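You operate a simulated robot arm through the tools that you are given. There is no shell and no other tool. Be economical: measure what you need, move in short steps, check, and stop when the job is done.

You run a simulated two-armed robot. Do the job below in one go: nothing can be reset, and whatever is moved stays where it is left.

TASK
Put the screw carton with the smallest size on its label from the cart top in the pink tray. Put two of the steel brackets from the top of the green bench on the mixing table. Put the narrow carton that says "47" from the top of the green bench on the shelf of the green bench and the narrow carton marked "66" on the shelf of the steel table. Take the black chock on the shelf of the steel table and put it away on the shelf of the blue bench. Fetch the orange connector labelled "2 way" from the top of the steel table and set it on top of the cube carton there. Put the grey sleeve labelled "cold" from the top of the long bench on the cream tile there. Press the plus key two times. Count the card scraps on the mixing table, then put as many of the screw boxes from the mixing table on the pump bench top. Any order will do. Set down upright: screw carton, narrow carton, black chock.

It is judged by the outcome, as a careful person would: the job done as asked, and still so three seconds after it is handed in. It fails if anything else is knocked over, pushed out of place, dropped, spilled or broken.

THE ROBOT
Two 7-joint arms with two-finger parallel grippers on one trunk, on a base that drives. Base frame: it is fixed to the floor where the robot stands at the start and does not move with it; the origin is under the middle of the robot, x ahead of it, y to its left, z up; the surface under the hand at the start is at about z = 850. Units: mm, degrees, N and s.
The left shoulder is at the start at [218, 171, 1027], the right one opposite. Places, roughly: black chock (14x7x12 cm) [2000, 2200, 400]; card scrap (5x9x5 cm) [4500, 2300, 900]; cream tile [4500, 5000, 750]; cube carton [2000, 2250, 1000]; grey sleeve [4500, 4500, 1000]; mixing table [4500, 1900, 800]; narrow carton [1250, 500, 1000]; orange connector [1750, 2250, 750]; pink tray (36x20x5 cm) [2700, 2400, 900]; plus key [4500, 4600, 900]; pump bench top [2300, 0, 800]; screw box [4500, 2000, 750]; screw carton [500, 0, 1000]; shelf of the blue bench [2800, 4700, 300]; shelf of the green bench [1100, 700, 200]; shelf of the steel table [2300, 2300, 400]; steel bracket [750, 750, 1000]. Payload 4.4 kg a hand.
Tool frame (each hand has its own): the origin (TCP) lies between the finger pads and is the grasp point; the fingertips stand 23 mm ahead of it; z points along the fingers, y is the line along which they close. The gripper opens to 94 mm. The fingers are 38 mm wide and 10 mm thick; the gripper's body (54 by 96 mm) begins 39 mm behind the TCP.
Orientation is that of the tool frame in the base frame, as [roll, pitch, yaw] about the fixed x, y, z axes, in that order (R = Rz(yaw) Ry(pitch) Rx(roll)). With the fingers straight down and closing along the base's y, the tool's x points along the base's -x, its y along +y and its z along -z.

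THE INTERFACE
- The arms move only by the tool play_rows. It takes "left_series", "right_series" or both (then of equal length, played together; a hand with none holds still); each is one flat list of numbers, 7 for each row, row after row: the shift along the tool's x, y, z in units of 50 mm (1.0 is 50 mm), then the turn, a rotation vector about the tool's x, y, z in units of 8 degrees (1.0 is 8 degrees), then the finger opening in mm, from 0 to 94. In form: [x, y, z, rx, ry, rz, claw, x, y, z, rx, ry, rz, claw, ...]. A call has 1 to 8 rows; each row shifts and turns the commanded pose from where the row before left it, along the tool's axes as they then stand. A call with a number of a shift or a turn outside -1 to 1 is refused whole. Rows are played at 5 a second. More than 50 mm and 8.6 degrees between two rows, or a gripper value outside its range, and nothing of the call is played. Where a pose cannot be reached the arm comes as near as it can. A force on the tool above 40 N (or 10 N above the force at the start of the call, whichever is more), or a blocked arm, ends the call early, and 0.2 s more pass. Each finger travels about 72 mm/s and halts on what it meets, pressing with about 34 N; the grip force reading is that of the motor and also rises with nothing between the fingers. The clock runs only during rows and for 0.2 s after the last one: add rows that do not move to give the fingers time. The reply holds the time, the measured pose of the TCP, the force on the tool along the base axes, the opening and the grip force, in the units named above and with some noise, with the torque about the TCP (base axes, N m) and any sound that the robot's microphone picked up.
- Cameras (640 x 400 px; columns grow to the right, rows downward): "scene" is now at [339.9, 57.1, 1151.4]; the picture's right is [0.66, -0.75, 0.00], its down [-0.43, -0.38, -0.82] and it looks along [0.62, 0.54, -0.57] (base axes); focal length 214 px, centre (320, 200). "left" rides on the left gripper at [86, -16, -74] in its tool frame; the picture's right is [0.18, 0.98, 0.00], its down [-0.58, 0.11, -0.81] and it looks along [-0.79, 0.15, 0.59] (tool axes); focal length 243 px, centre (320, 200). "right" rides on the right gripper at [86, 16, -74] in its tool frame; the picture's right is [-0.18, 0.98, 0.00], its down [-0.58, -0.11, -0.81] and it looks along [-0.79, -0.15, 0.59] (tool axes); focal length 243 px, centre (320, 200). There is no depth. A picture from a camera that has moved, and an enlarged one, comes with that camera's place and axes in the base frame and with its lens.
- get_image(camera): a new picture of that camera. It takes no simulated time.
- slide_trunk(by): slides the trunk up (or, below 0, down) by that many mm; the arms and the scene camera ride with it, the base frame stays. It gives what a move gives, with no picture.
- roll_base(legs): drives the robot by 1 to 6 legs, each [ahead, left, turn to the left] in mm, mm and degrees, along the robot's own axes; the way and the turn of a leg run together, so that a leg with both is an arc; at most 1500 mm and 180 degrees a leg. The arms and the cameras ride along, it lands a little off, and it stops where it bumps. It gives what a move gives.
- pan_tilt(pan, tilt): turns the head with the scene camera to pan (to the left, within 80 degrees either way) and tilt (down, from -29 to 69), counted from straight ahead of the robot. It gives what a move gives.
- zoom(camera, box): a new picture of the part [left, top, right, bottom] of that camera's present view, enlarged. It takes no simulated time.
- finish_job(): hands the job in; it is judged then, once.

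Go step by step. Nothing tells you exact positions but the pictures and the camera data: compare them with the known pose of the tool, close in by small moves and look again before you grip or let go. The budget is 535 turns and 316 pictures, counting those below and the enlarged ones. Unless the task says otherwise, let go and move clear before handing in.

The tools are called after "Request:" as a command line: name --argument value ..., lists and objects as JSON in quotes. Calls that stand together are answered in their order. play_rows: Moves the arms, as the interface text tells. Its arguments: {"type":"object","properties":{"left_series":{"type":"array","items":{"type":"number"}},"right_series":{"type":"array","items":{"type":"number"}}},"required":[]} The other tools are called the same way: slide_trunk (by) slides the trunk up or down; roll_base (legs) drives the base; pan_tilt (pan, tilt) turns the head that bears the scene camera; get_image (camera) takes a picture; zoom (camera, box) takes an enlarged picture of a part of a camera's view; finish_job () hands the job in.

At the start:

```text
clock: 0.0
left_ee_pos: [307.8, 431.4, 1188.5]
left_ee_rot: [179.9, 0.0, -180.0]
left_contact_force: [-0.3, -0.9, 1.2]
left_moment: [0.02, 0.0, 0.0]
left_grip_width: 93.7
left_grip_force: 0.0
right_ee_pos: [528.1, 48.5, 1102.8]
right_ee_rot: [179.9, 0.0, 180.0]
right_contact_force: [-0.5, 0.3, -0.3]
right_moment: [0.01, -0.02, 0.01]
right_grip_width: 93.9
right_grip_force: 0.1
trunk travel left (down, up): [-50.0, 338.0]
robot x, y, heading: [-0.3, -0.4, 0.2]
head pan, tilt: [41.4, 34.7]
```

scene: 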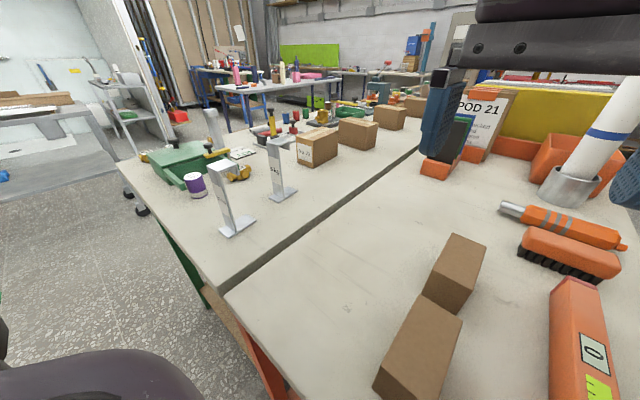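
right: 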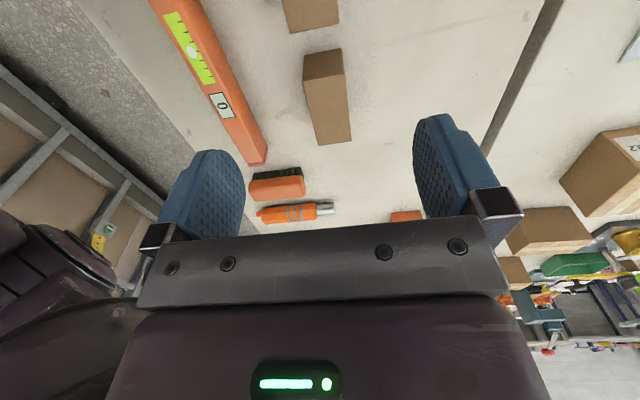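
left: 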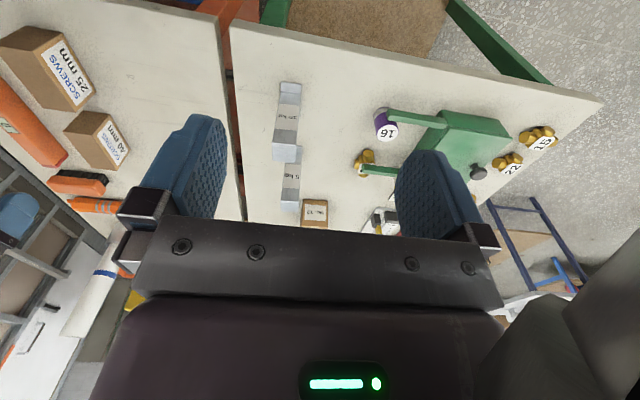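

I see the cart top in front with two screw cartons, and the green bench to the left with brackets and cartons. I'll look closer at labels first.

Request:
zoom --camera "left" --box '[0, 0, 240, 150]'

Request:
zoom --camera "left" --box '[220, 60, 460, 210]'

Request:
zoom --camera "scene" --box '[120, 60, 440, 260]'

```text
2.67 times, centred on (120, 75) of left
camera zoom: at [222.7, 416.2, 1262.3], right [-0.18, 0.98, 0.0], down [0.58, 0.11, 0.81], along [0.79, 0.15, -0.59], focal length 647 px, centre (853, 533)
```

zoom: 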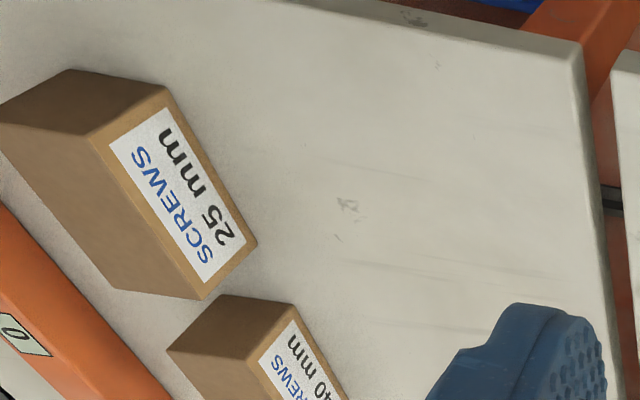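

```text
2.67 times, centred on (340, 135) of left
camera zoom: at [222.7, 416.2, 1262.3], right [-0.18, 0.98, 0.0], down [0.58, 0.11, 0.81], along [0.79, 0.15, -0.59], focal length 647 px, centre (267, 373)
```

zoom: 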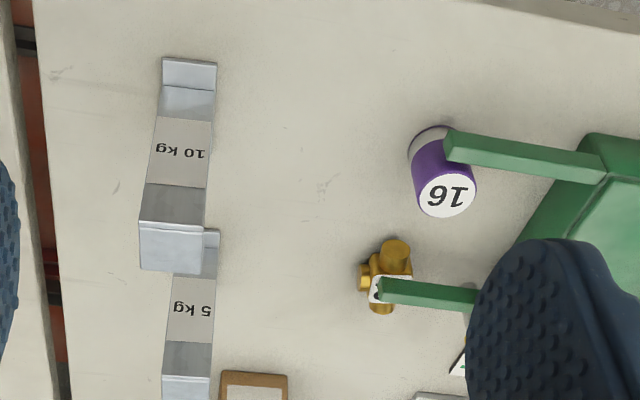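

```text
2.00 times, centred on (280, 160) of scene
camera zoom: at [339.9, 57.1, 1151.4], right [0.66, -0.75, 0.0], down [-0.43, -0.38, -0.82], along [0.62, 0.54, -0.57], focal length 429 px, centre (400, 280)
```

zoom: 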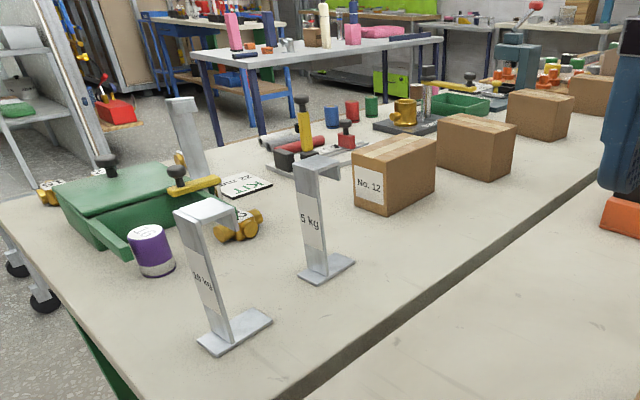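

I see brackets labelled 5 kg and 10 kg, with a third behind. Next I pan around to map things.

Request:
pan_tilt --pan 0 --tilt 40

Request:
get_image --camera "scene"

Request:
pan_tilt --pan 50 --tilt 15

Request:
get_image --camera "scene"

Request:
pan_tilt --pan -45 --tilt 25

Request:
get_image --camera "scene"

```text
clock: 1.1
left_ee_pos: [310.7, 430.4, 1188.7]
left_ee_rot: [179.9, 0.0, -180.0]
left_contact_force: [0.6, -0.2, -0.2]
left_moment: [0.01, -0.01, 0.01]
left_grip_width: 93.9
left_grip_force: 0.0
right_ee_pos: [527.9, 47.7, 1101.9]
right_ee_rot: [-180.0, 0.1, -179.9]
right_contact_force: [-0.6, -0.3, -0.9]
right_moment: [-0.01, 0.0, 0.0]
right_grip_width: 94.0
right_grip_force: 0.0
trunk travel left (down, up): [-50.0, 338.0]
robot x, y, heading: [-1.7, -2.6, -0.0]
head pan, tilt: [0.0, 40.0]
```

```text
309 pictures are left
camera scene: at [358.8, -1.1, 1143.5], right [0.0, -1.0, 0.0], down [-0.64, 0.0, -0.77], along [0.77, 0.0, -0.64], focal length 214 px, centre (320, 200)
```

scene: 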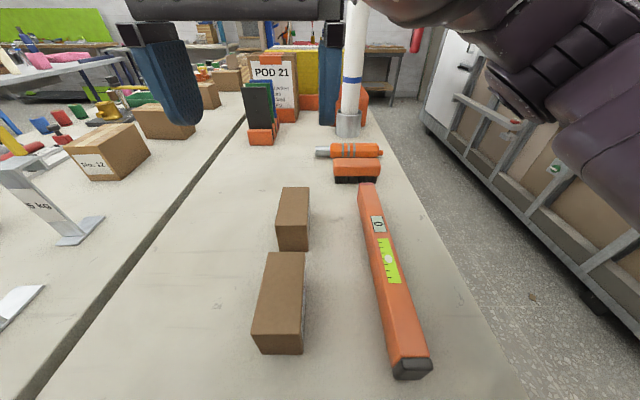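

```text
clock: 2.3
left_ee_pos: [309.3, 430.4, 1187.4]
left_ee_rot: [180.0, 0.0, -180.0]
left_contact_force: [-0.2, 0.0, 0.0]
left_moment: [-0.01, -0.03, 0.0]
left_grip_width: 93.9
left_grip_force: 0.0
right_ee_pos: [527.2, 47.9, 1102.8]
right_ee_rot: [180.0, 0.0, 180.0]
right_contact_force: [-1.3, 0.4, 0.1]
right_moment: [0.01, 0.02, 0.0]
right_grip_width: 93.9
right_grip_force: 0.0
trunk travel left (down, up): [-50.0, 338.0]
robot x, y, heading: [3.6, -0.4, -0.1]
head pan, tilt: [50.0, 15.0]
```

```text
308 pictures are left
camera scene: at [333.9, 70.3, 1183.0], right [0.77, -0.64, 0.0], down [-0.17, -0.2, -0.97], along [0.62, 0.74, -0.26], focal length 214 px, centre (320, 200)
```

scene: 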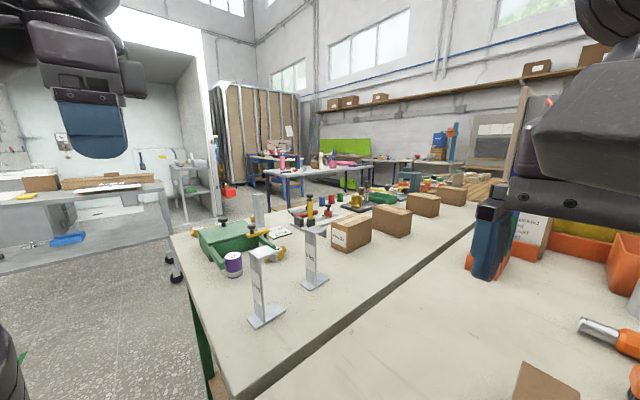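

```text
clock: 4.0
left_ee_pos: [309.4, 431.4, 1188.2]
left_ee_rot: [-179.9, 0.1, -180.0]
left_contact_force: [-0.1, -0.7, -0.3]
left_moment: [0.07, 0.0, 0.01]
left_grip_width: 94.1
left_grip_force: 0.0
right_ee_pos: [527.9, 47.8, 1102.0]
right_ee_rot: [180.0, 0.1, 180.0]
right_contact_force: [-0.1, 0.3, -0.2]
right_moment: [-0.03, -0.02, -0.02]
right_grip_width: 94.2
right_grip_force: 0.0
trunk travel left (down, up): [-50.0, 338.0]
robot x, y, heading: [-4.6, 1.0, 0.3]
head pan, tilt: [-45.0, 25.0]
```

```text
307 pictures are left
camera scene: at [338.9, -66.3, 1166.8], right [-0.71, -0.71, 0.0], down [-0.3, 0.3, -0.91], along [0.64, -0.64, -0.42], focal length 214 px, centre (320, 200)
```

scene: 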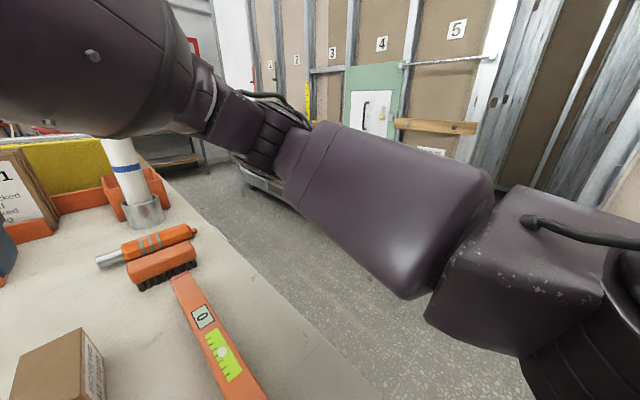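

The nearer carton on the cart looks like the 25 mm one, around (470, 50), too close to reach. I'll back up and look at the cart again.

Request:
roll_base --legs '[[-220, 0, 0]]'

Request:
pan_tilt --pan 12 --tilt 35

Request:
get_image --camera "scene"

Request:
get_image --camera "left"

Request:
get_image --camera "right"

```text
clock: 5.7
left_ee_pos: [89.2, 430.5, 1187.6]
left_ee_rot: [-180.0, 0.0, 179.8]
left_contact_force: [0.0, 0.7, -0.4]
left_moment: [0.03, -0.05, -0.01]
left_grip_width: 93.8
left_grip_force: 0.1
right_ee_pos: [308.1, 47.2, 1102.8]
right_ee_rot: [180.0, 0.0, 179.9]
right_contact_force: [0.3, -0.6, -0.4]
right_moment: [-0.02, -0.01, 0.0]
right_grip_width: 94.1
right_grip_force: 0.2
trunk travel left (down, up): [-50.0, 338.0]
robot x, y, heading: [-222.1, 1.5, -0.2]
head pan, tilt: [-45.0, 25.0]
```

```text
clock: 6.9
left_ee_pos: [91.4, 429.8, 1188.2]
left_ee_rot: [180.0, 0.0, 179.8]
left_contact_force: [0.1, 0.2, 0.4]
left_moment: [-0.01, -0.02, -0.04]
left_grip_width: 94.1
left_grip_force: 0.2
right_ee_pos: [307.3, 48.9, 1103.1]
right_ee_rot: [179.9, 0.0, 179.9]
right_contact_force: [0.4, 0.9, 0.6]
right_moment: [-0.01, 0.03, 0.01]
right_grip_width: 93.9
right_grip_force: 0.0
trunk travel left (down, up): [-50.0, 338.0]
robot x, y, heading: [-220.3, -0.8, -0.5]
head pan, tilt: [12.0, 35.0]
```

```text
306 pictures are left
camera scene: at [139.6, 16.4, 1151.1], right [0.2, -0.98, 0.0], down [-0.56, -0.12, -0.82], along [0.8, 0.17, -0.57], focal length 214 px, centre (320, 200)
```

scene: 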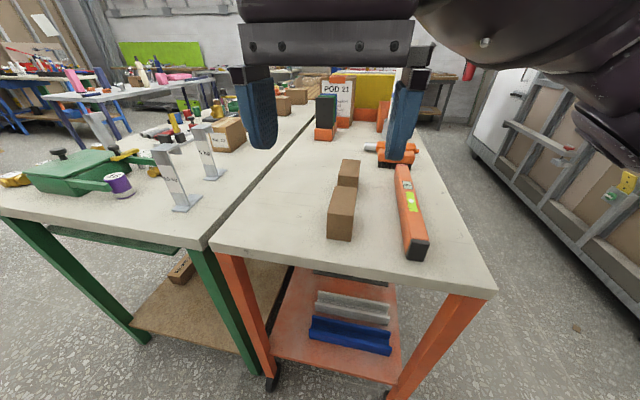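

```text
305 pictures are left
camera left: at [3.4, 415.9, 1262.3], right [-0.18, 0.98, 0.0], down [0.58, 0.11, 0.81], along [0.79, 0.15, -0.59], focal length 243 px, centre (320, 200)
```

left: 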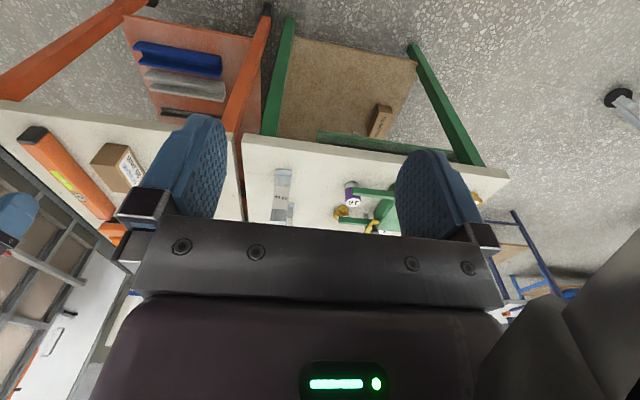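

```text
304 pictures are left
camera right: at [222.4, 63.9, 1177.0], right [0.19, 0.98, 0.0], down [0.58, -0.11, 0.81], along [0.79, -0.15, -0.59], focal length 243 px, centre (320, 200)
```

right: 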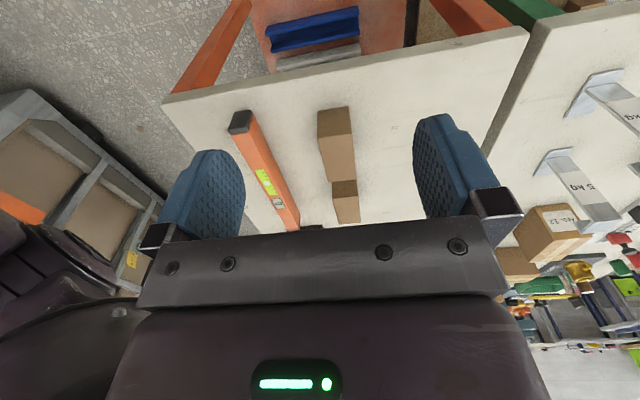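

The 25 mm carton is about 100×46×61 mm, centred near (490, 43), long along x. I bring the right hand above it.

Request:
play_rows --right_series '[-1, 0, 0, 0, 0, 0, 94, -1, 0, 0, 0, 0, 0, 94, -1, 0, 0, 0, 0, 0, 94, -0.64, -0.1, 0, 0, 0, 0, 94, 0, 0, 1, 0, 0, 0, 94, 0, 0, 1, 0, 0, 0, 94, 0, 0, 0, 0, 0, 0, 94]'

Request:
get_image --camera "right"

Request:
get_image --camera "scene"

```text
clock: 8.5
left_ee_pos: [89.1, 430.5, 1188.7]
left_ee_rot: [-180.0, 0.0, 179.8]
left_contact_force: [0.3, -1.6, -0.9]
left_moment: [-0.01, -0.01, 0.01]
left_grip_width: 94.1
left_grip_force: 0.0
right_ee_pos: [488.6, 41.8, 1004.0]
right_ee_rot: [-180.0, 0.2, 180.0]
right_contact_force: [0.2, -0.7, 0.4]
right_moment: [-0.01, -0.01, -0.03]
right_grip_width: 94.0
right_grip_force: 0.0
trunk travel left (down, up): [-50.0, 338.0]
robot x, y, heading: [-223.2, 1.2, -0.3]
head pan, tilt: [12.0, 35.0]
```

```text
303 pictures are left
camera right: at [403.3, 58.9, 1079.5], right [0.19, 0.98, 0.0], down [0.58, -0.11, 0.81], along [0.79, -0.15, -0.59], focal length 243 px, centre (320, 200)
```

right: 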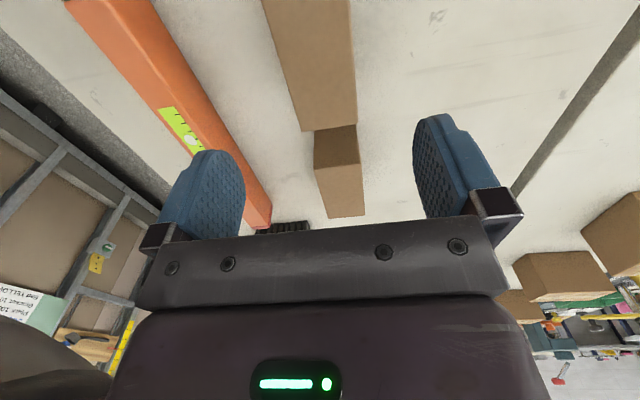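

```text
302 pictures are left
camera scene: at [139.0, 16.6, 1151.4], right [0.21, -0.98, 0.0], down [-0.56, -0.12, -0.82], along [0.8, 0.17, -0.57], focal length 214 px, centre (320, 200)
```

scene: 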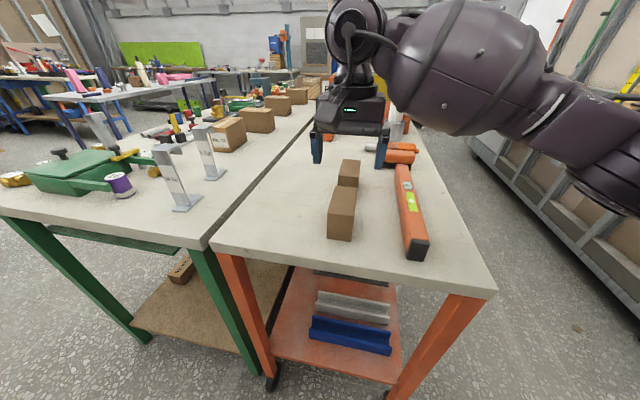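

The hand is centred over the 25 mm carton. Descending and gripping.

Request:
play_rows --right_series '[0, 0, 1, 0, 0, 0, 94, 0, 0, 1, 0, 0, 0, 94, 0, 0, 0.36, 0, 0, 0, 94, 0, 0, 0, 0, 0, 0, 94, 0, 0, 0, 0, 0, 0, 40, 0, 0, 0, 0, 0, 0, 30, 0, 0, 0, 0, 0, 0, 30]'

Request:
get_image --camera "right"

```text
clock: 10.1
left_ee_pos: [90.6, 430.4, 1188.0]
left_ee_rot: [-179.9, 0.0, 179.8]
left_contact_force: [0.8, -0.1, -0.1]
left_moment: [0.0, 0.0, -0.01]
left_grip_width: 94.0
left_grip_force: 0.1
right_ee_pos: [489.9, 41.8, 883.3]
right_ee_rot: [180.0, -0.1, 179.8]
right_contact_force: [-0.5, 0.0, -0.1]
right_moment: [0.02, -0.14, 0.02]
right_grip_width: 47.8
right_grip_force: 33.8
trunk travel left (down, up): [-50.0, 338.0]
robot x, y, heading: [-224.3, -1.0, 0.1]
head pan, tilt: [12.0, 35.0]
```

```text
301 pictures are left
camera right: at [404.6, 56.9, 958.8], right [0.19, 0.98, 0.0], down [0.58, -0.11, 0.81], along [0.79, -0.15, -0.59], focal length 243 px, centre (320, 200)
```

right: 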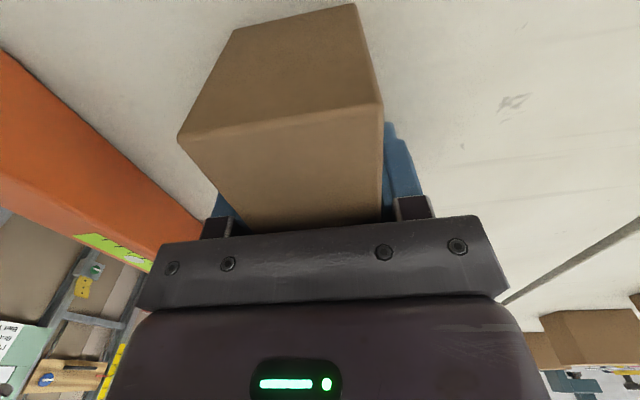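

Gripped at 47.8 mm. Lift it and check the label later with the left camera; also look at the green bench.

Request:
play_rows --right_series '[0, 0, -1, 0, 0, 0, 30, 0, 0, -1, 0, 0, 0, 30, 0, 0, -1, 0, 0, 0, 30, 0, 0, -1, 0, 0, 0, 30, 0, 0, -1, 0, 0, 0, 30, 1, 0, 0, 0, 0, 0, 30, 1, 0, 0, 0, 0, 0, 30, 1, 0, 0, 0, 0, 0, 30]'

Request:
get_image --camera "left"

Request:
get_image --camera "scene"

Request:
pan_tilt --pan 30 --tilt 20

Request:
zoom --camera "scene" --box '[160, 50, 480, 250]'

```text
clock: 11.9
left_ee_pos: [90.8, 430.4, 1188.8]
left_ee_rot: [179.9, 0.0, 179.8]
left_contact_force: [0.1, -0.1, -0.7]
left_moment: [0.03, 0.03, -0.01]
left_grip_width: 94.0
left_grip_force: 0.0
right_ee_pos: [338.7, 44.8, 1134.6]
right_ee_rot: [-180.0, 0.0, 179.8]
right_contact_force: [-0.3, 0.5, -2.6]
right_moment: [0.01, -0.01, 0.01]
right_grip_width: 47.8
right_grip_force: 33.9
trunk travel left (down, up): [-50.0, 338.0]
robot x, y, heading: [-221.7, 4.4, -0.2]
head pan, tilt: [12.0, 35.0]
```

```text
300 pictures are left
camera left: at [2.9, 416.2, 1262.4], right [-0.18, 0.98, 0.0], down [0.58, 0.11, 0.81], along [0.79, 0.15, -0.59], focal length 243 px, centre (320, 200)
```

left: 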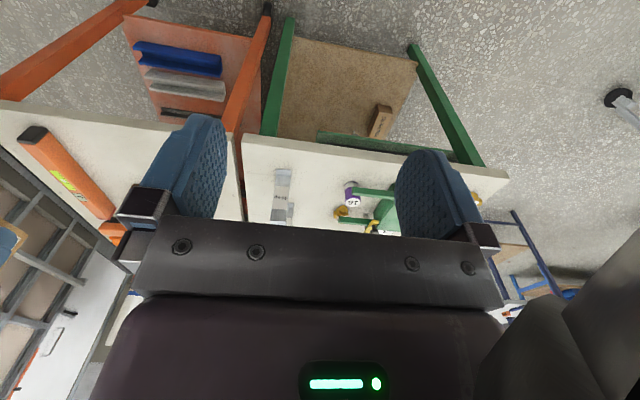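

```text
299 pictures are left
camera scene: at [139.3, 16.8, 1151.2], right [0.21, -0.98, 0.0], down [-0.56, -0.12, -0.82], along [0.8, 0.17, -0.57], focal length 214 px, centre (320, 200)
```

scene: 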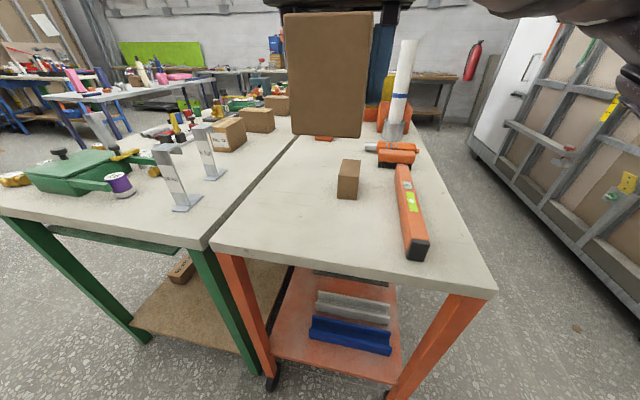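

```text
clock: 12.7
left_ee_pos: [89.6, 430.2, 1187.8]
left_ee_rot: [-180.0, 0.1, 179.8]
left_contact_force: [0.6, 0.7, -0.8]
left_moment: [0.01, 0.04, -0.02]
left_grip_width: 94.3
left_grip_force: 0.1
right_ee_pos: [340.1, 44.9, 1133.2]
right_ee_rot: [-179.9, 0.0, 179.9]
right_contact_force: [-0.6, -0.3, -2.3]
right_moment: [0.01, -0.03, 0.01]
right_grip_width: 47.9
right_grip_force: 33.7
trunk travel left (down, up): [-50.0, 338.0]
robot x, y, heading: [-218.6, -2.0, -0.5]
head pan, tilt: [30.0, 20.0]
```

```text
2.00 times, centred on (320, 150) of scene
camera zoom: at [134.3, 44.7, 1174.8], right [0.5, -0.87, 0.0], down [-0.3, -0.17, -0.94], along [0.81, 0.47, -0.34], focal length 429 px, centre (320, 300)
```

zoom: 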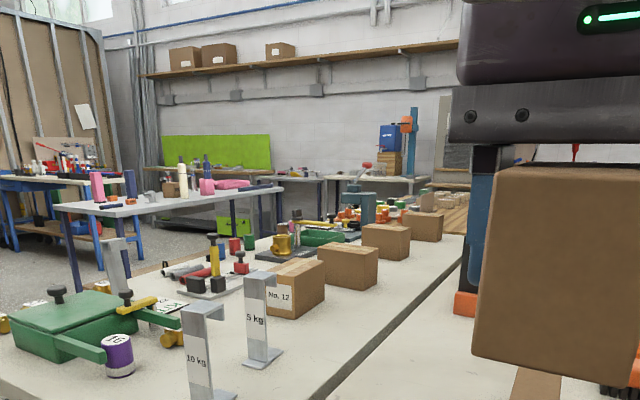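

Four cartons stand in a row on the green bench. I'll drive into the aisle to the left and read their other sides.

Request:
roll_base --legs '[[0, 1450, 0], [900, 0, 0]]'

Request:
pan_tilt --pan -60 --tilt 20

Request:
get_image --camera "scene"

Request:
pan_tilt --pan 45 --tilt 15

Request:
get_image --camera "scene"

```text
clock: 30.0
left_ee_pos: [1043.4, 1840.1, 1187.9]
left_ee_rot: [-179.9, 0.1, 178.3]
left_contact_force: [-0.3, -0.6, 0.2]
left_moment: [0.01, 0.0, 0.03]
left_grip_width: 93.9
left_grip_force: 0.0
right_ee_pos: [1282.4, 1448.4, 1134.5]
right_ee_rot: [-179.9, 0.0, 178.3]
right_contact_force: [0.3, 0.5, -4.1]
right_moment: [0.0, -0.02, 0.01]
right_grip_width: 47.8
right_grip_force: 34.2
trunk travel left (down, up): [-50.0, 338.0]
robot x, y, heading: [719.5, 1419.3, -1.6]
head pan, tilt: [30.0, 20.0]
```

```text
clock: 31.6
left_ee_pos: [1042.7, 1840.8, 1187.8]
left_ee_rot: [180.0, 0.1, 178.3]
left_contact_force: [-0.1, -0.2, -0.3]
left_moment: [-0.03, 0.01, 0.01]
left_grip_width: 94.0
left_grip_force: 0.0
right_ee_pos: [1281.7, 1447.2, 1133.9]
right_ee_rot: [180.0, 0.0, 178.2]
right_contact_force: [0.1, 0.4, -2.7]
right_moment: [-0.06, -0.04, -0.02]
right_grip_width: 47.7
right_grip_force: 34.3
trunk travel left (down, up): [-50.0, 338.0]
robot x, y, heading: [722.6, 1417.0, -1.6]
head pan, tilt: [-60.0, 20.0]
```

```text
297 pictures are left
camera scene: at [1039.1, 1327.1, 1174.8], right [-0.88, -0.48, 0.0], down [-0.16, 0.3, -0.94], along [0.45, -0.83, -0.34], focal length 214 px, centre (320, 200)
```

scene: 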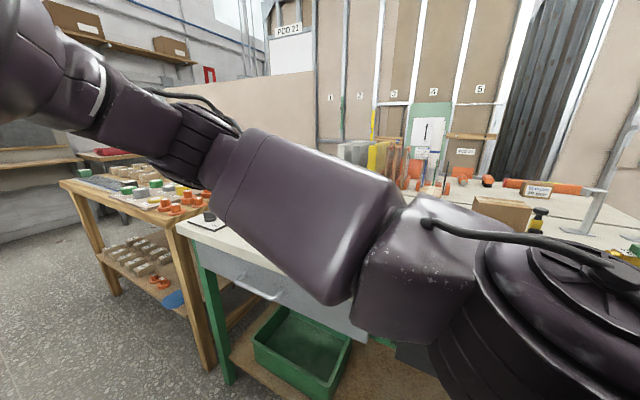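

```text
clock: 33.5
left_ee_pos: [1042.1, 1839.3, 1189.2]
left_ee_rot: [180.0, 0.0, 178.3]
left_contact_force: [-0.7, -0.3, 0.2]
left_moment: [0.03, 0.0, -0.03]
left_grip_width: 94.2
left_grip_force: 0.1
right_ee_pos: [1283.2, 1448.3, 1134.0]
right_ee_rot: [-180.0, 0.0, 178.3]
right_contact_force: [-0.3, -0.5, -2.8]
right_moment: [0.02, -0.03, -0.01]
right_grip_width: 47.8
right_grip_force: 34.0
trunk travel left (down, up): [-50.0, 338.0]
robot x, y, heading: [718.6, 1417.2, -1.4]
head pan, tilt: [45.0, 15.0]
```

```text
296 pictures are left
camera scene: at [1062.8, 1473.1, 1183.0], right [0.69, -0.73, 0.0], down [-0.19, -0.18, -0.97], along [0.7, 0.66, -0.26], focal length 214 px, centre (320, 200)
```

scene: 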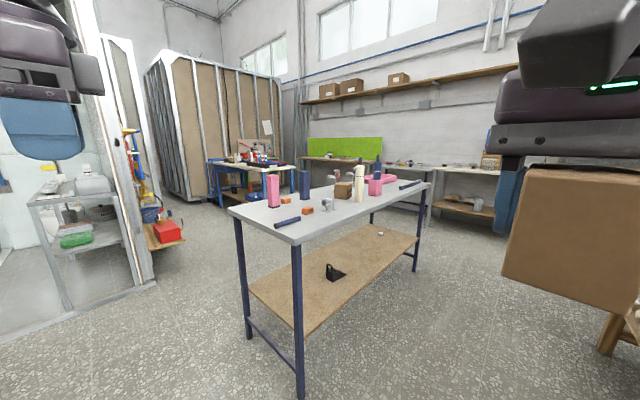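

The steel table holds pink tray, cube carton, connectors on top and the black chock on its shelf. I turn to face the green bench from the aisle.

Request:
roll_base --legs '[[300, 50, 0], [0, 0, -89]]'

Request:
pan_tilt --pan 0 --tilt 30

Request:
get_image --camera "scene"

```text
clock: 39.3
left_ee_pos: [1450.9, 1148.2, 1188.4]
left_ee_rot: [179.9, -0.2, 89.9]
left_contact_force: [0.2, -0.5, -0.1]
left_moment: [-0.02, 0.0, 0.0]
left_grip_width: 94.2
left_grip_force: 0.1
right_ee_pos: [1066.0, 898.6, 1133.1]
right_ee_rot: [180.0, -0.1, 90.0]
right_contact_force: [-0.5, 0.5, -3.6]
right_moment: [-0.06, 0.02, 0.0]
right_grip_width: 48.1
right_grip_force: 34.5
trunk travel left (down, up): [-50.0, 338.0]
robot x, y, heading: [1021.3, 1459.6, -89.9]
head pan, tilt: [45.0, 15.0]
```

```text
clock: 40.4
left_ee_pos: [1451.7, 1148.4, 1187.9]
left_ee_rot: [180.0, -0.1, 89.9]
left_contact_force: [0.4, 0.3, 0.9]
left_moment: [-0.01, -0.01, 0.03]
left_grip_width: 94.0
left_grip_force: 0.1
right_ee_pos: [1066.9, 897.9, 1133.6]
right_ee_rot: [-180.0, 0.0, 90.1]
right_contact_force: [0.3, 0.4, -3.1]
right_moment: [-0.04, 0.01, 0.01]
right_grip_width: 47.9
right_grip_force: 33.9
trunk travel left (down, up): [-50.0, 338.0]
robot x, y, heading: [1020.7, 1459.0, -89.8]
head pan, tilt: [0.0, 30.0]
```

```text
295 pictures are left
camera scene: at [1020.5, 1091.9, 1158.8], right [-1.0, 0.0, 0.0], down [0.0, 0.5, -0.87], along [0.0, -0.87, -0.5], focal length 214 px, centre (320, 200)
```

scene: 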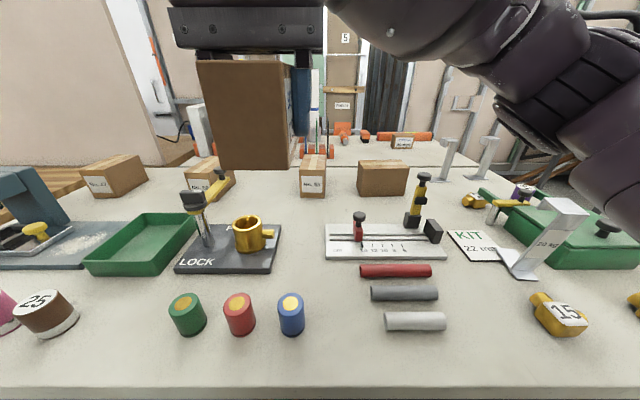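

Now I see the cartons' labels on this side. Zooming.

Request:
zoom --camera "scene" --box '[60, 140, 220, 240]'

Request:
zoom --camera "scene" --box '[280, 130, 440, 230]'

```text
4.00 times, centred on (140, 190) of scene
camera zoom: at [1020.5, 1091.9, 1158.8], right [-1.0, 0.0, 0.0], down [0.0, 0.5, -0.87], along [0.0, -0.87, -0.5], focal length 858 px, centre (1040, 240)
```

zoom: 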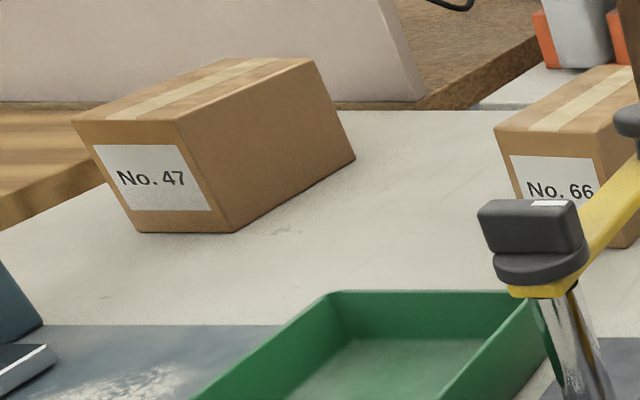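

```text
4.00 times, centred on (360, 180) of scene
camera zoom: at [1020.5, 1091.9, 1158.8], right [-1.0, 0.0, 0.0], down [0.0, 0.5, -0.87], along [0.0, -0.87, -0.5], focal length 858 px, centre (160, 280)
```

zoom: 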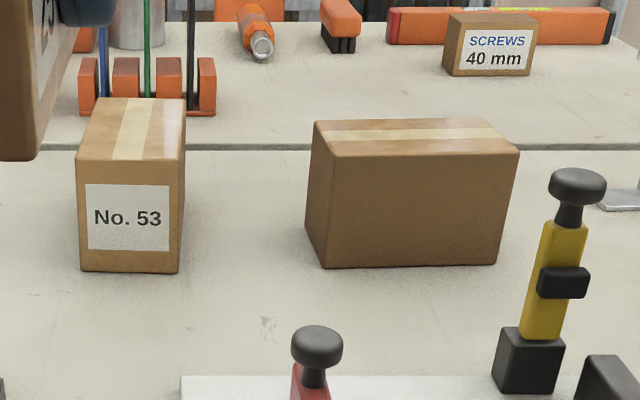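

Carton 47 is at about (1647, 479) and 66 at about (1350, 490), both with their 73 mm width along x. I tuck the right hand aside and move the base nearer to 47.

Request:
play_rows --right_series '[0, -1, 0, 0, 0, 0, 30, 0, -1, 0, 0, 0, 0, 30, 0, -1, 0, 0, 0, 0, 30, 0, -1, 0, 0, 0, 0, 30, 1, -1, 0, 0, 0, 0, 30, 1, 0, 0, 0, 0, 0, 30]'

Request:
roll_base --legs '[[0, 350, 0]]'

Request:
pan_tilt --pan 10 --tilt 35

Request:
get_image --camera "scene"

Request:
pan_tilt --pan -5 --tilt 69

Request:
get_image --camera "scene"

```text
refused: row 5 steps farther than a row can; nothing moved
```

```text
clock: 43.9
left_ee_pos: [1792.9, 1147.8, 1189.0]
left_ee_rot: [-179.9, 0.0, 89.7]
left_contact_force: [0.6, -0.1, 0.3]
left_moment: [-0.01, 0.0, 0.01]
left_grip_width: 93.7
left_grip_force: 0.0
right_ee_pos: [1406.2, 897.4, 1133.9]
right_ee_rot: [-180.0, 0.1, 89.8]
right_contact_force: [0.3, 0.7, -2.5]
right_moment: [-0.04, 0.0, 0.0]
right_grip_width: 47.8
right_grip_force: 33.9
trunk travel left (down, up): [-50.0, 338.0]
robot x, y, heading: [1360.2, 1458.0, -90.4]
head pan, tilt: [0.0, 30.0]
```

```text
clock: 44.7
left_ee_pos: [1793.5, 1147.2, 1188.4]
left_ee_rot: [180.0, 0.0, 89.9]
left_contact_force: [-0.5, -0.6, 0.5]
left_moment: [-0.03, 0.03, 0.01]
left_grip_width: 94.0
left_grip_force: 0.0
right_ee_pos: [1406.6, 898.2, 1133.8]
right_ee_rot: [-180.0, 0.1, 90.0]
right_contact_force: [-0.6, 0.2, -3.4]
right_moment: [-0.03, 0.0, 0.01]
right_grip_width: 47.8
right_grip_force: 34.1
trunk travel left (down, up): [-50.0, 338.0]
robot x, y, heading: [1361.1, 1456.5, -89.8]
head pan, tilt: [10.0, 35.0]
```

```text
292 pictures are left
camera scene: at [1375.8, 1095.2, 1151.0], right [-0.99, -0.17, 0.0], down [-0.1, 0.56, -0.82], along [0.14, -0.81, -0.57], focal length 214 px, centre (320, 200)
```

scene: 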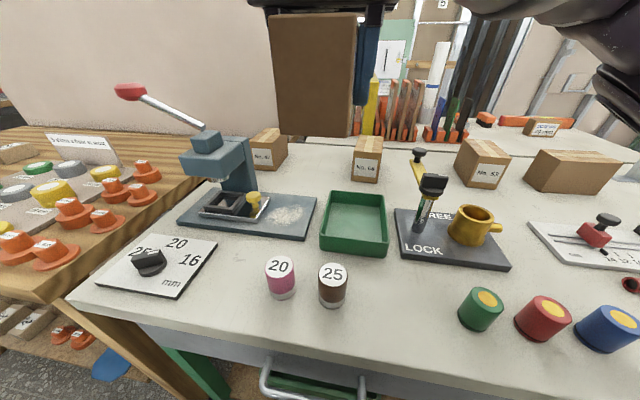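

```text
clock: 45.6
left_ee_pos: [1792.7, 1147.1, 1187.2]
left_ee_rot: [180.0, 0.0, 89.8]
left_contact_force: [0.6, 0.2, 0.2]
left_moment: [0.01, 0.01, -0.02]
left_grip_width: 94.0
left_grip_force: 0.0
right_ee_pos: [1406.5, 897.3, 1133.5]
right_ee_rot: [-179.9, 0.0, 89.9]
right_contact_force: [0.2, 0.5, -2.8]
right_moment: [-0.02, 0.02, -0.02]
right_grip_width: 47.9
right_grip_force: 34.6
trunk travel left (down, up): [-50.0, 338.0]
robot x, y, heading: [1361.2, 1461.5, -90.0]
head pan, tilt: [-5.0, 68.8]
```

```text
291 pictures are left
camera scene: at [1355.7, 1126.2, 1107.3], right [-1.0, 0.09, 0.0], down [0.08, 0.93, -0.36], along [-0.03, -0.36, -0.93], focal length 214 px, centre (320, 200)
```

scene: 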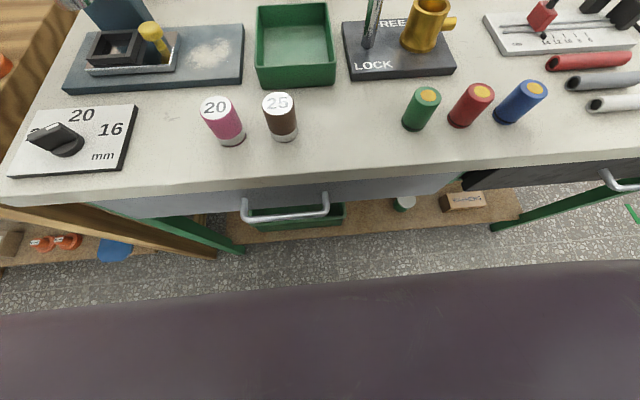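

Carton 47 stands behind a small press, so I'll pick it with a vertical hand from a raised trunk. First raise the trunk, tuck the right hand, and shift the base.

Request:
slide_trunk --by 150

Request:
play_rows --right_series '[0, -1, 0, 0, 0, 0, 30, 0, -1, 0, 0, 0, 0, 30, 0, -1, 0, 0, 0, 0, 30, 0, -1, 0, 0, 0, 0, 30, 1, 0, 0, 0, 0, 0, 30]'

Request:
roll_base --legs '[[60, 60, 0]]'

Request:
pan_tilt --pan 12 --tilt 35

Request:
get_image --camera "scene"

```text
clock: 47.4
left_ee_pos: [1792.6, 1261.6, 1373.5]
left_ee_rot: [-179.9, 16.4, 89.7]
left_contact_force: [0.2, -0.8, 0.4]
left_moment: [0.01, -0.03, 0.02]
left_grip_width: 93.9
left_grip_force: 0.1
right_ee_pos: [1405.6, 895.2, 1282.0]
right_ee_rot: [180.0, -0.2, 90.0]
right_contact_force: [0.4, -1.2, -3.7]
right_moment: [-0.05, 0.0, -0.04]
right_grip_width: 47.7
right_grip_force: 34.1
trunk travel left (down, up): [-200.0, 188.0]
robot x, y, heading: [1364.6, 1458.7, -90.3]
head pan, tilt: [-5.0, 68.8]
```

```text
clock: 48.6
left_ee_pos: [1793.6, 1265.3, 1374.7]
left_ee_rot: [-179.9, 16.4, 89.8]
left_contact_force: [-0.1, 0.8, 0.7]
left_moment: [-0.03, 0.05, -0.02]
left_grip_width: 94.0
left_grip_force: 0.0
right_ee_pos: [1207.8, 950.0, 1285.5]
right_ee_rot: [179.9, 0.2, 90.0]
right_contact_force: [-0.1, 1.0, -2.1]
right_moment: [-0.04, -0.01, 0.01]
right_grip_width: 47.7
right_grip_force: 33.5
trunk travel left (down, up): [-200.0, 188.0]
robot x, y, heading: [1364.0, 1460.1, -90.1]
head pan, tilt: [-5.0, 68.8]
```

```text
clock: 49.8
left_ee_pos: [1852.1, 1202.9, 1374.1]
left_ee_rot: [-179.9, 16.4, 89.8]
left_contact_force: [-0.1, -0.2, 0.5]
left_moment: [0.01, -0.01, -0.01]
left_grip_width: 94.1
left_grip_force: 0.1
right_ee_pos: [1265.4, 889.3, 1285.2]
right_ee_rot: [180.0, 0.0, 89.7]
right_contact_force: [0.5, 0.5, -3.4]
right_moment: [-0.01, 0.01, 0.01]
right_grip_width: 48.1
right_grip_force: 34.0
trunk travel left (down, up): [-200.0, 188.0]
robot x, y, heading: [1422.1, 1399.0, -89.8]
head pan, tilt: [-5.0, 68.8]
```

```text
clock: 50.8
left_ee_pos: [1851.9, 1203.0, 1375.6]
left_ee_rot: [-179.9, 16.4, 89.7]
left_contact_force: [-0.4, -0.6, 0.5]
left_moment: [0.04, 0.01, -0.01]
left_grip_width: 93.6
left_grip_force: 0.2
right_ee_pos: [1265.2, 889.6, 1284.4]
right_ee_rot: [180.0, 0.0, 89.8]
right_contact_force: [0.1, 0.6, -3.2]
right_moment: [0.0, -0.01, 0.01]
right_grip_width: 47.8
right_grip_force: 33.9
trunk travel left (down, up): [-200.0, 188.0]
robot x, y, heading: [1424.1, 1395.7, -90.4]
head pan, tilt: [12.0, 35.0]
```

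```text
290 pictures are left
camera scene: at [1438.6, 1182.0, 1332.4], right [-0.98, -0.2, 0.0], down [-0.12, 0.56, -0.82], along [0.17, -0.8, -0.57], focal length 214 px, centre (320, 200)
```

scene: 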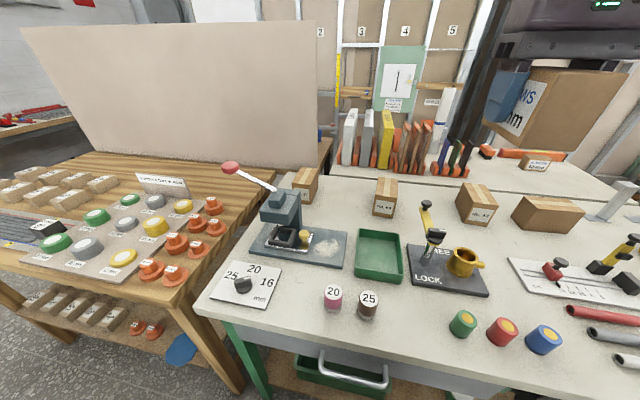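

Raising the trunk leans it back, costing reach. I lower it 100 again and check the left hand pose.

Request:
slide_trunk --by -100

Request:
zoom --camera "scene" --box '[200, 110, 440, 260]'

Request:
get_image --camera "left"

```text
clock: 52.1
left_ee_pos: [1852.0, 1205.9, 1275.6]
left_ee_rot: [-179.9, 16.7, 89.7]
left_contact_force: [-0.6, 0.6, 0.6]
left_moment: [-0.05, 0.01, -0.01]
left_grip_width: 94.1
left_grip_force: 0.1
right_ee_pos: [1264.8, 892.0, 1186.4]
right_ee_rot: [180.0, 0.2, 89.7]
right_contact_force: [-0.1, 0.5, -3.9]
right_moment: [-0.03, 0.04, -0.01]
right_grip_width: 47.9
right_grip_force: 33.8
trunk travel left (down, up): [-100.0, 288.0]
robot x, y, heading: [1417.8, 1400.2, -90.4]
head pan, tilt: [12.0, 35.0]
```

```text
2.67 times, centred on (320, 185) of scene
camera zoom: at [1438.0, 1083.7, 1215.2], right [-0.98, -0.2, 0.0], down [-0.12, 0.56, -0.82], along [0.17, -0.8, -0.57], focal length 572 px, centre (320, 240)
```

zoom: 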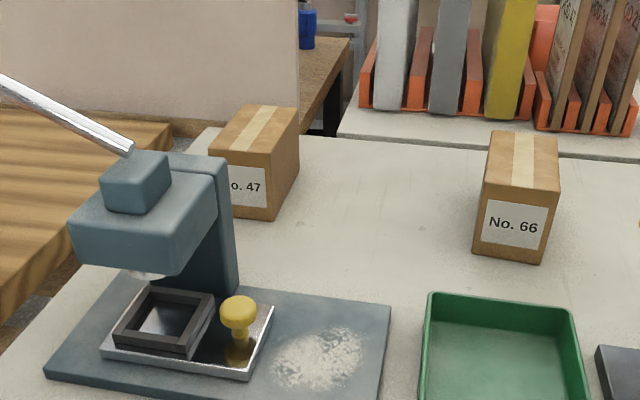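

```text
288 pictures are left
camera left: at [1835.9, 1311.5, 1321.9], right [0.98, 0.17, -0.05], down [0.11, -0.33, 0.94], along [0.14, -0.93, -0.34], focal length 243 px, centre (320, 200)
```

left: 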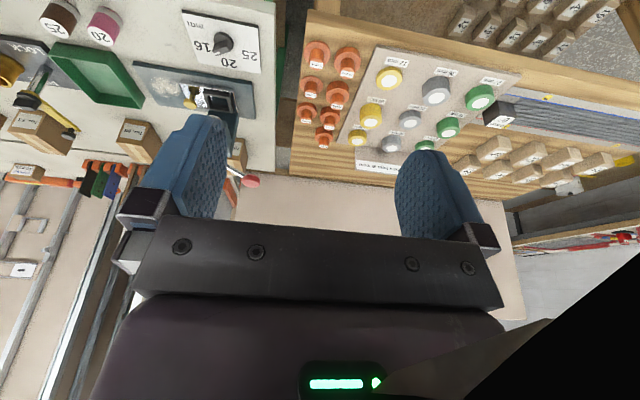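

The press column's back is at about y=694, leaving 150 mm before the carton, so a 30° tilted grip works directly. I swing the left hand over at height.

Request:
play_rows --left_series '[0, -1, 0, 0, -0.83, 0, 94, 0, -1, 0, 0, -0.83, 0, 94, 0, -1, 0, 0, 0, 0, 94, 0, -1, 0, 0, 0, 0, 94, -0.83, 0, 0.48, 0, 0, 0, 94, -0.83, 0, 0.48, 0, 0, 0, 94, -0.83, 0, 0.48, 0, 0, 0, 94, -0.83, 0, 0.48, 0, 0, 0, 94]'

Request:
play_rows --left_series '[-0.83, 0, 0.48, 0, 0, 0, 94, -0.83, 0, 0.48, 0, 0, 0, 94, -0.83, 0, 0.48, 0, 0, 0, 94, -0.83, 0, 0.48, 0, 0, 0, 94]'

Request:
get_image --camera "scene"

Request:
get_image --camera "left"

```text
clock: 53.9
left_ee_pos: [1779.5, 1031.0, 1223.7]
left_ee_rot: [-179.8, 29.5, 89.9]
left_contact_force: [0.2, -0.4, -0.3]
left_moment: [0.01, -0.02, -0.02]
left_grip_width: 93.9
left_grip_force: 0.1
left hand out of reach, approached as far as the arm can: row 1, 2, 3, 4, 5, 6
right_ee_pos: [1265.5, 886.6, 1182.5]
right_ee_rot: [-180.0, -0.3, 89.8]
right_contact_force: [-0.9, 0.0, -3.7]
right_moment: [0.04, 0.0, 0.03]
right_grip_width: 47.7
right_grip_force: 33.5
trunk travel left (down, up): [-100.0, 288.0]
robot x, y, heading: [1419.8, 1398.0, -90.3]
head pan, tilt: [12.0, 35.0]
```

```text
clock: 54.9
left_ee_pos: [1777.7, 840.8, 1217.3]
left_ee_rot: [-180.0, 29.8, 89.8]
left_contact_force: [-0.2, 0.7, -0.6]
left_moment: [0.01, 0.02, 0.0]
left_grip_width: 94.0
left_grip_force: 0.1
right_ee_pos: [1265.2, 888.5, 1182.4]
right_ee_rot: [179.9, -0.2, 89.7]
right_contact_force: [0.2, -0.2, -3.8]
right_moment: [-0.01, 0.02, -0.04]
right_grip_width: 47.8
right_grip_force: 33.9
trunk travel left (down, up): [-100.0, 288.0]
robot x, y, heading: [1421.9, 1400.5, -90.1]
head pan, tilt: [12.0, 35.0]
```

```text
287 pictures are left
camera scene: at [1437.9, 1080.8, 1213.8], right [-0.98, -0.2, 0.0], down [-0.12, 0.56, -0.82], along [0.17, -0.8, -0.57], focal length 214 px, centre (320, 200)
```

scene: 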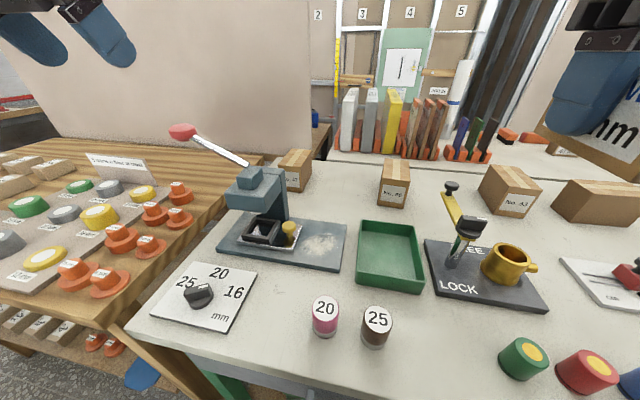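

```text
286 pictures are left
camera left: at [1760.9, 954.6, 1239.8], right [0.98, 0.16, -0.09], down [0.11, -0.11, 0.99], along [0.14, -0.98, -0.12], focal length 243 px, centre (320, 200)
```

left: 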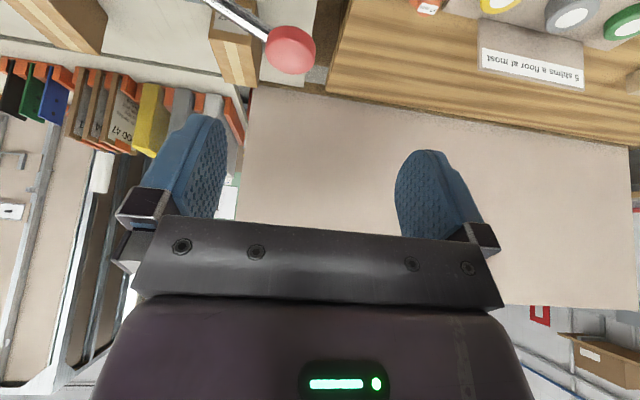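

Request:
play_rows --left_series '[0, -0.88, 0, 0, 0, 0, 94, 0, -0.87, 0, 0, 0, 0, 94, 0, -0.87, 0, 0, 0, 0, 94, -0.83, 0, 0.48, 0, 0, 0, 94, -0.83, 0, 0.48, 0, 0, 0, 94, -0.83, 0, 0.48, 0, 0, 0, 94, -0.83, 0, 0.48, 0, 0, 0, 94]'

Request:
get_image --camera "scene"

```text
clock: 56.5
left_ee_pos: [1642.6, 647.7, 1214.2]
left_ee_rot: [-179.9, 29.5, 89.8]
left_contact_force: [-0.3, -0.3, -0.8]
left_moment: [0.02, 0.01, 0.01]
left_grip_width: 94.1
left_grip_force: 0.1
right_ee_pos: [1266.2, 888.0, 1181.7]
right_ee_rot: [-180.0, -0.2, 89.8]
right_contact_force: [-0.6, -0.6, -3.1]
right_moment: [0.0, -0.02, 0.03]
right_grip_width: 48.0
right_grip_force: 34.3
trunk travel left (down, up): [-100.0, 288.0]
robot x, y, heading: [1425.6, 1399.2, -90.1]
head pan, tilt: [12.0, 35.0]
```

```text
285 pictures are left
camera scene: at [1438.3, 1079.5, 1213.1], right [-0.98, -0.2, 0.0], down [-0.12, 0.56, -0.82], along [0.17, -0.8, -0.57], focal length 214 px, centre (320, 200)
```

scene: 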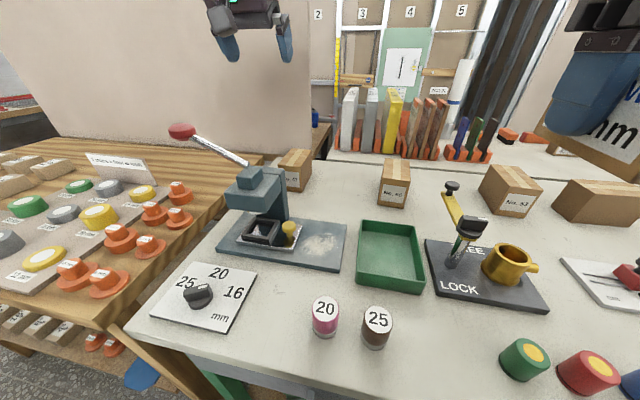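

Request:
play_rows --left_series '[-0.83, 0, 0.48, 0, 0, 0, 94, -0.83, 0, 0.48, 0, 0, 0, 94, -0.43, 0, 0.24, 0, 0, 0, 94, 0.5, 0, 0.86, 0, 0, 0, 94, 0.5, 0, 0.86, 0, 0, 0, 94, 0.5, 0, 0.86, 0, 0, 0, 94, 0.5, 0, 0.86, 0, 0, 0, 94]'

Request:
get_image --camera "scene"

Request:
get_image --camera "left"

```text
clock: 58.1
left_ee_pos: [1654.2, 614.1, 1020.3]
left_ee_rot: [-179.7, 29.8, 89.8]
left_contact_force: [-0.3, -0.7, -0.6]
left_moment: [-0.01, 0.02, 0.03]
left_grip_width: 94.3
left_grip_force: 0.0
left hand out of reach, approached as far as the arm can: row 1, 2, 3
right_ee_pos: [1265.8, 888.9, 1183.9]
right_ee_rot: [-180.0, -0.1, 89.8]
right_contact_force: [0.2, -0.8, -3.4]
right_moment: [-0.02, 0.0, 0.0]
right_grip_width: 48.0
right_grip_force: 34.1
trunk travel left (down, up): [-100.0, 288.0]
robot x, y, heading: [1424.7, 1399.1, -90.2]
head pan, tilt: [12.0, 35.0]
```

```text
284 pictures are left
camera scene: at [1438.6, 1081.5, 1214.1], right [-0.98, -0.2, 0.0], down [-0.12, 0.56, -0.82], along [0.17, -0.8, -0.57], focal length 214 px, centre (320, 200)
```

scene: 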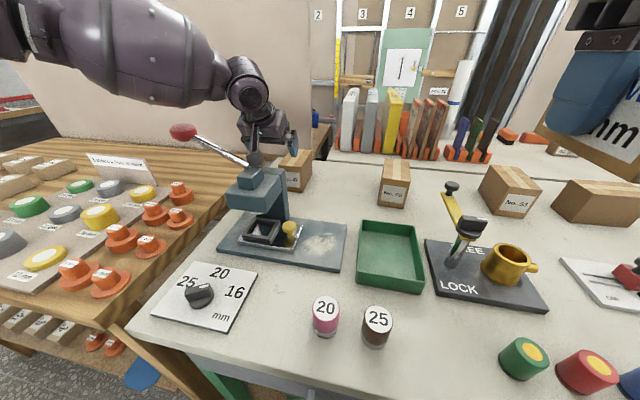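

```text
283 pictures are left
camera left: at [1638.4, 726.8, 1041.6], right [0.98, 0.16, -0.09], down [0.11, -0.11, 0.99], along [0.14, -0.98, -0.12], focal length 243 px, centre (320, 200)
```

left: 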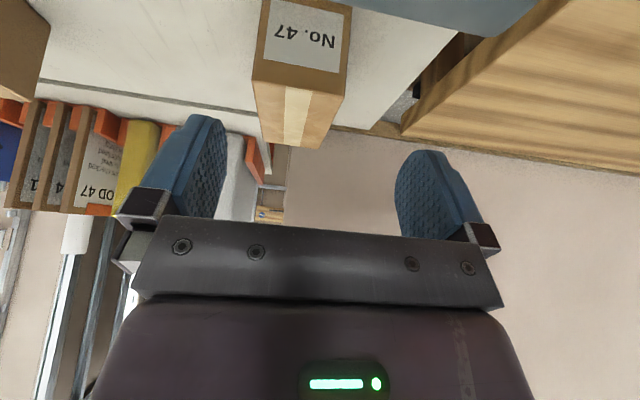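

The carton spans x 1603–1677, front y≈542, top ≈930. I slide forward at this height with a small x correction.

Request:
play_rows --left_series '[-0.78, -0.28, 0.45, 0, 0, 0, 94, -0.75, 0, 0.43, 0, 0, 0, 94, 0, 0, 0, 0, 0, 0, 94]'

Request:
get_image --camera "left"

```text
clock: 58.9
left_ee_pos: [1661.9, 573.7, 1016.6]
left_ee_rot: [-179.9, 29.7, 89.7]
left_contact_force: [-0.1, 0.1, -0.4]
left_moment: [-0.01, 0.0, -0.01]
left_grip_width: 94.0
left_grip_force: 0.1
left hand out of reach, approached as far as the arm can: row 1, 2
right_ee_pos: [1265.4, 888.9, 1185.5]
right_ee_rot: [-179.9, 0.0, 89.8]
right_contact_force: [0.6, 0.0, -2.8]
right_moment: [-0.03, 0.0, 0.0]
right_grip_width: 48.1
right_grip_force: 34.1
trunk travel left (down, up): [-100.0, 288.0]
robot x, y, heading: [1420.8, 1400.2, -90.4]
head pan, tilt: [12.0, 35.0]
```

```text
282 pictures are left
camera left: at [1647.7, 686.1, 1039.0], right [0.98, 0.16, -0.09], down [0.11, -0.11, 0.99], along [0.14, -0.98, -0.12], focal length 243 px, centre (320, 200)
```

left: 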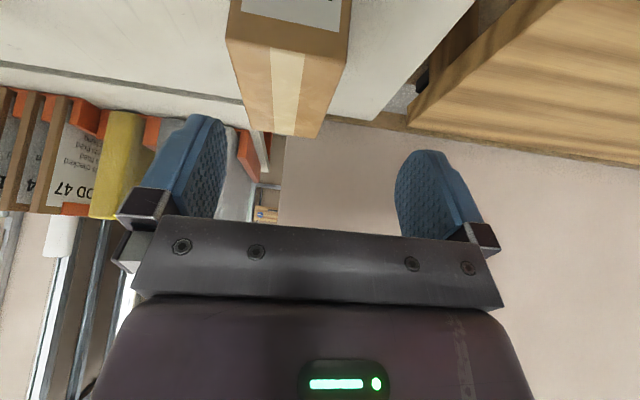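

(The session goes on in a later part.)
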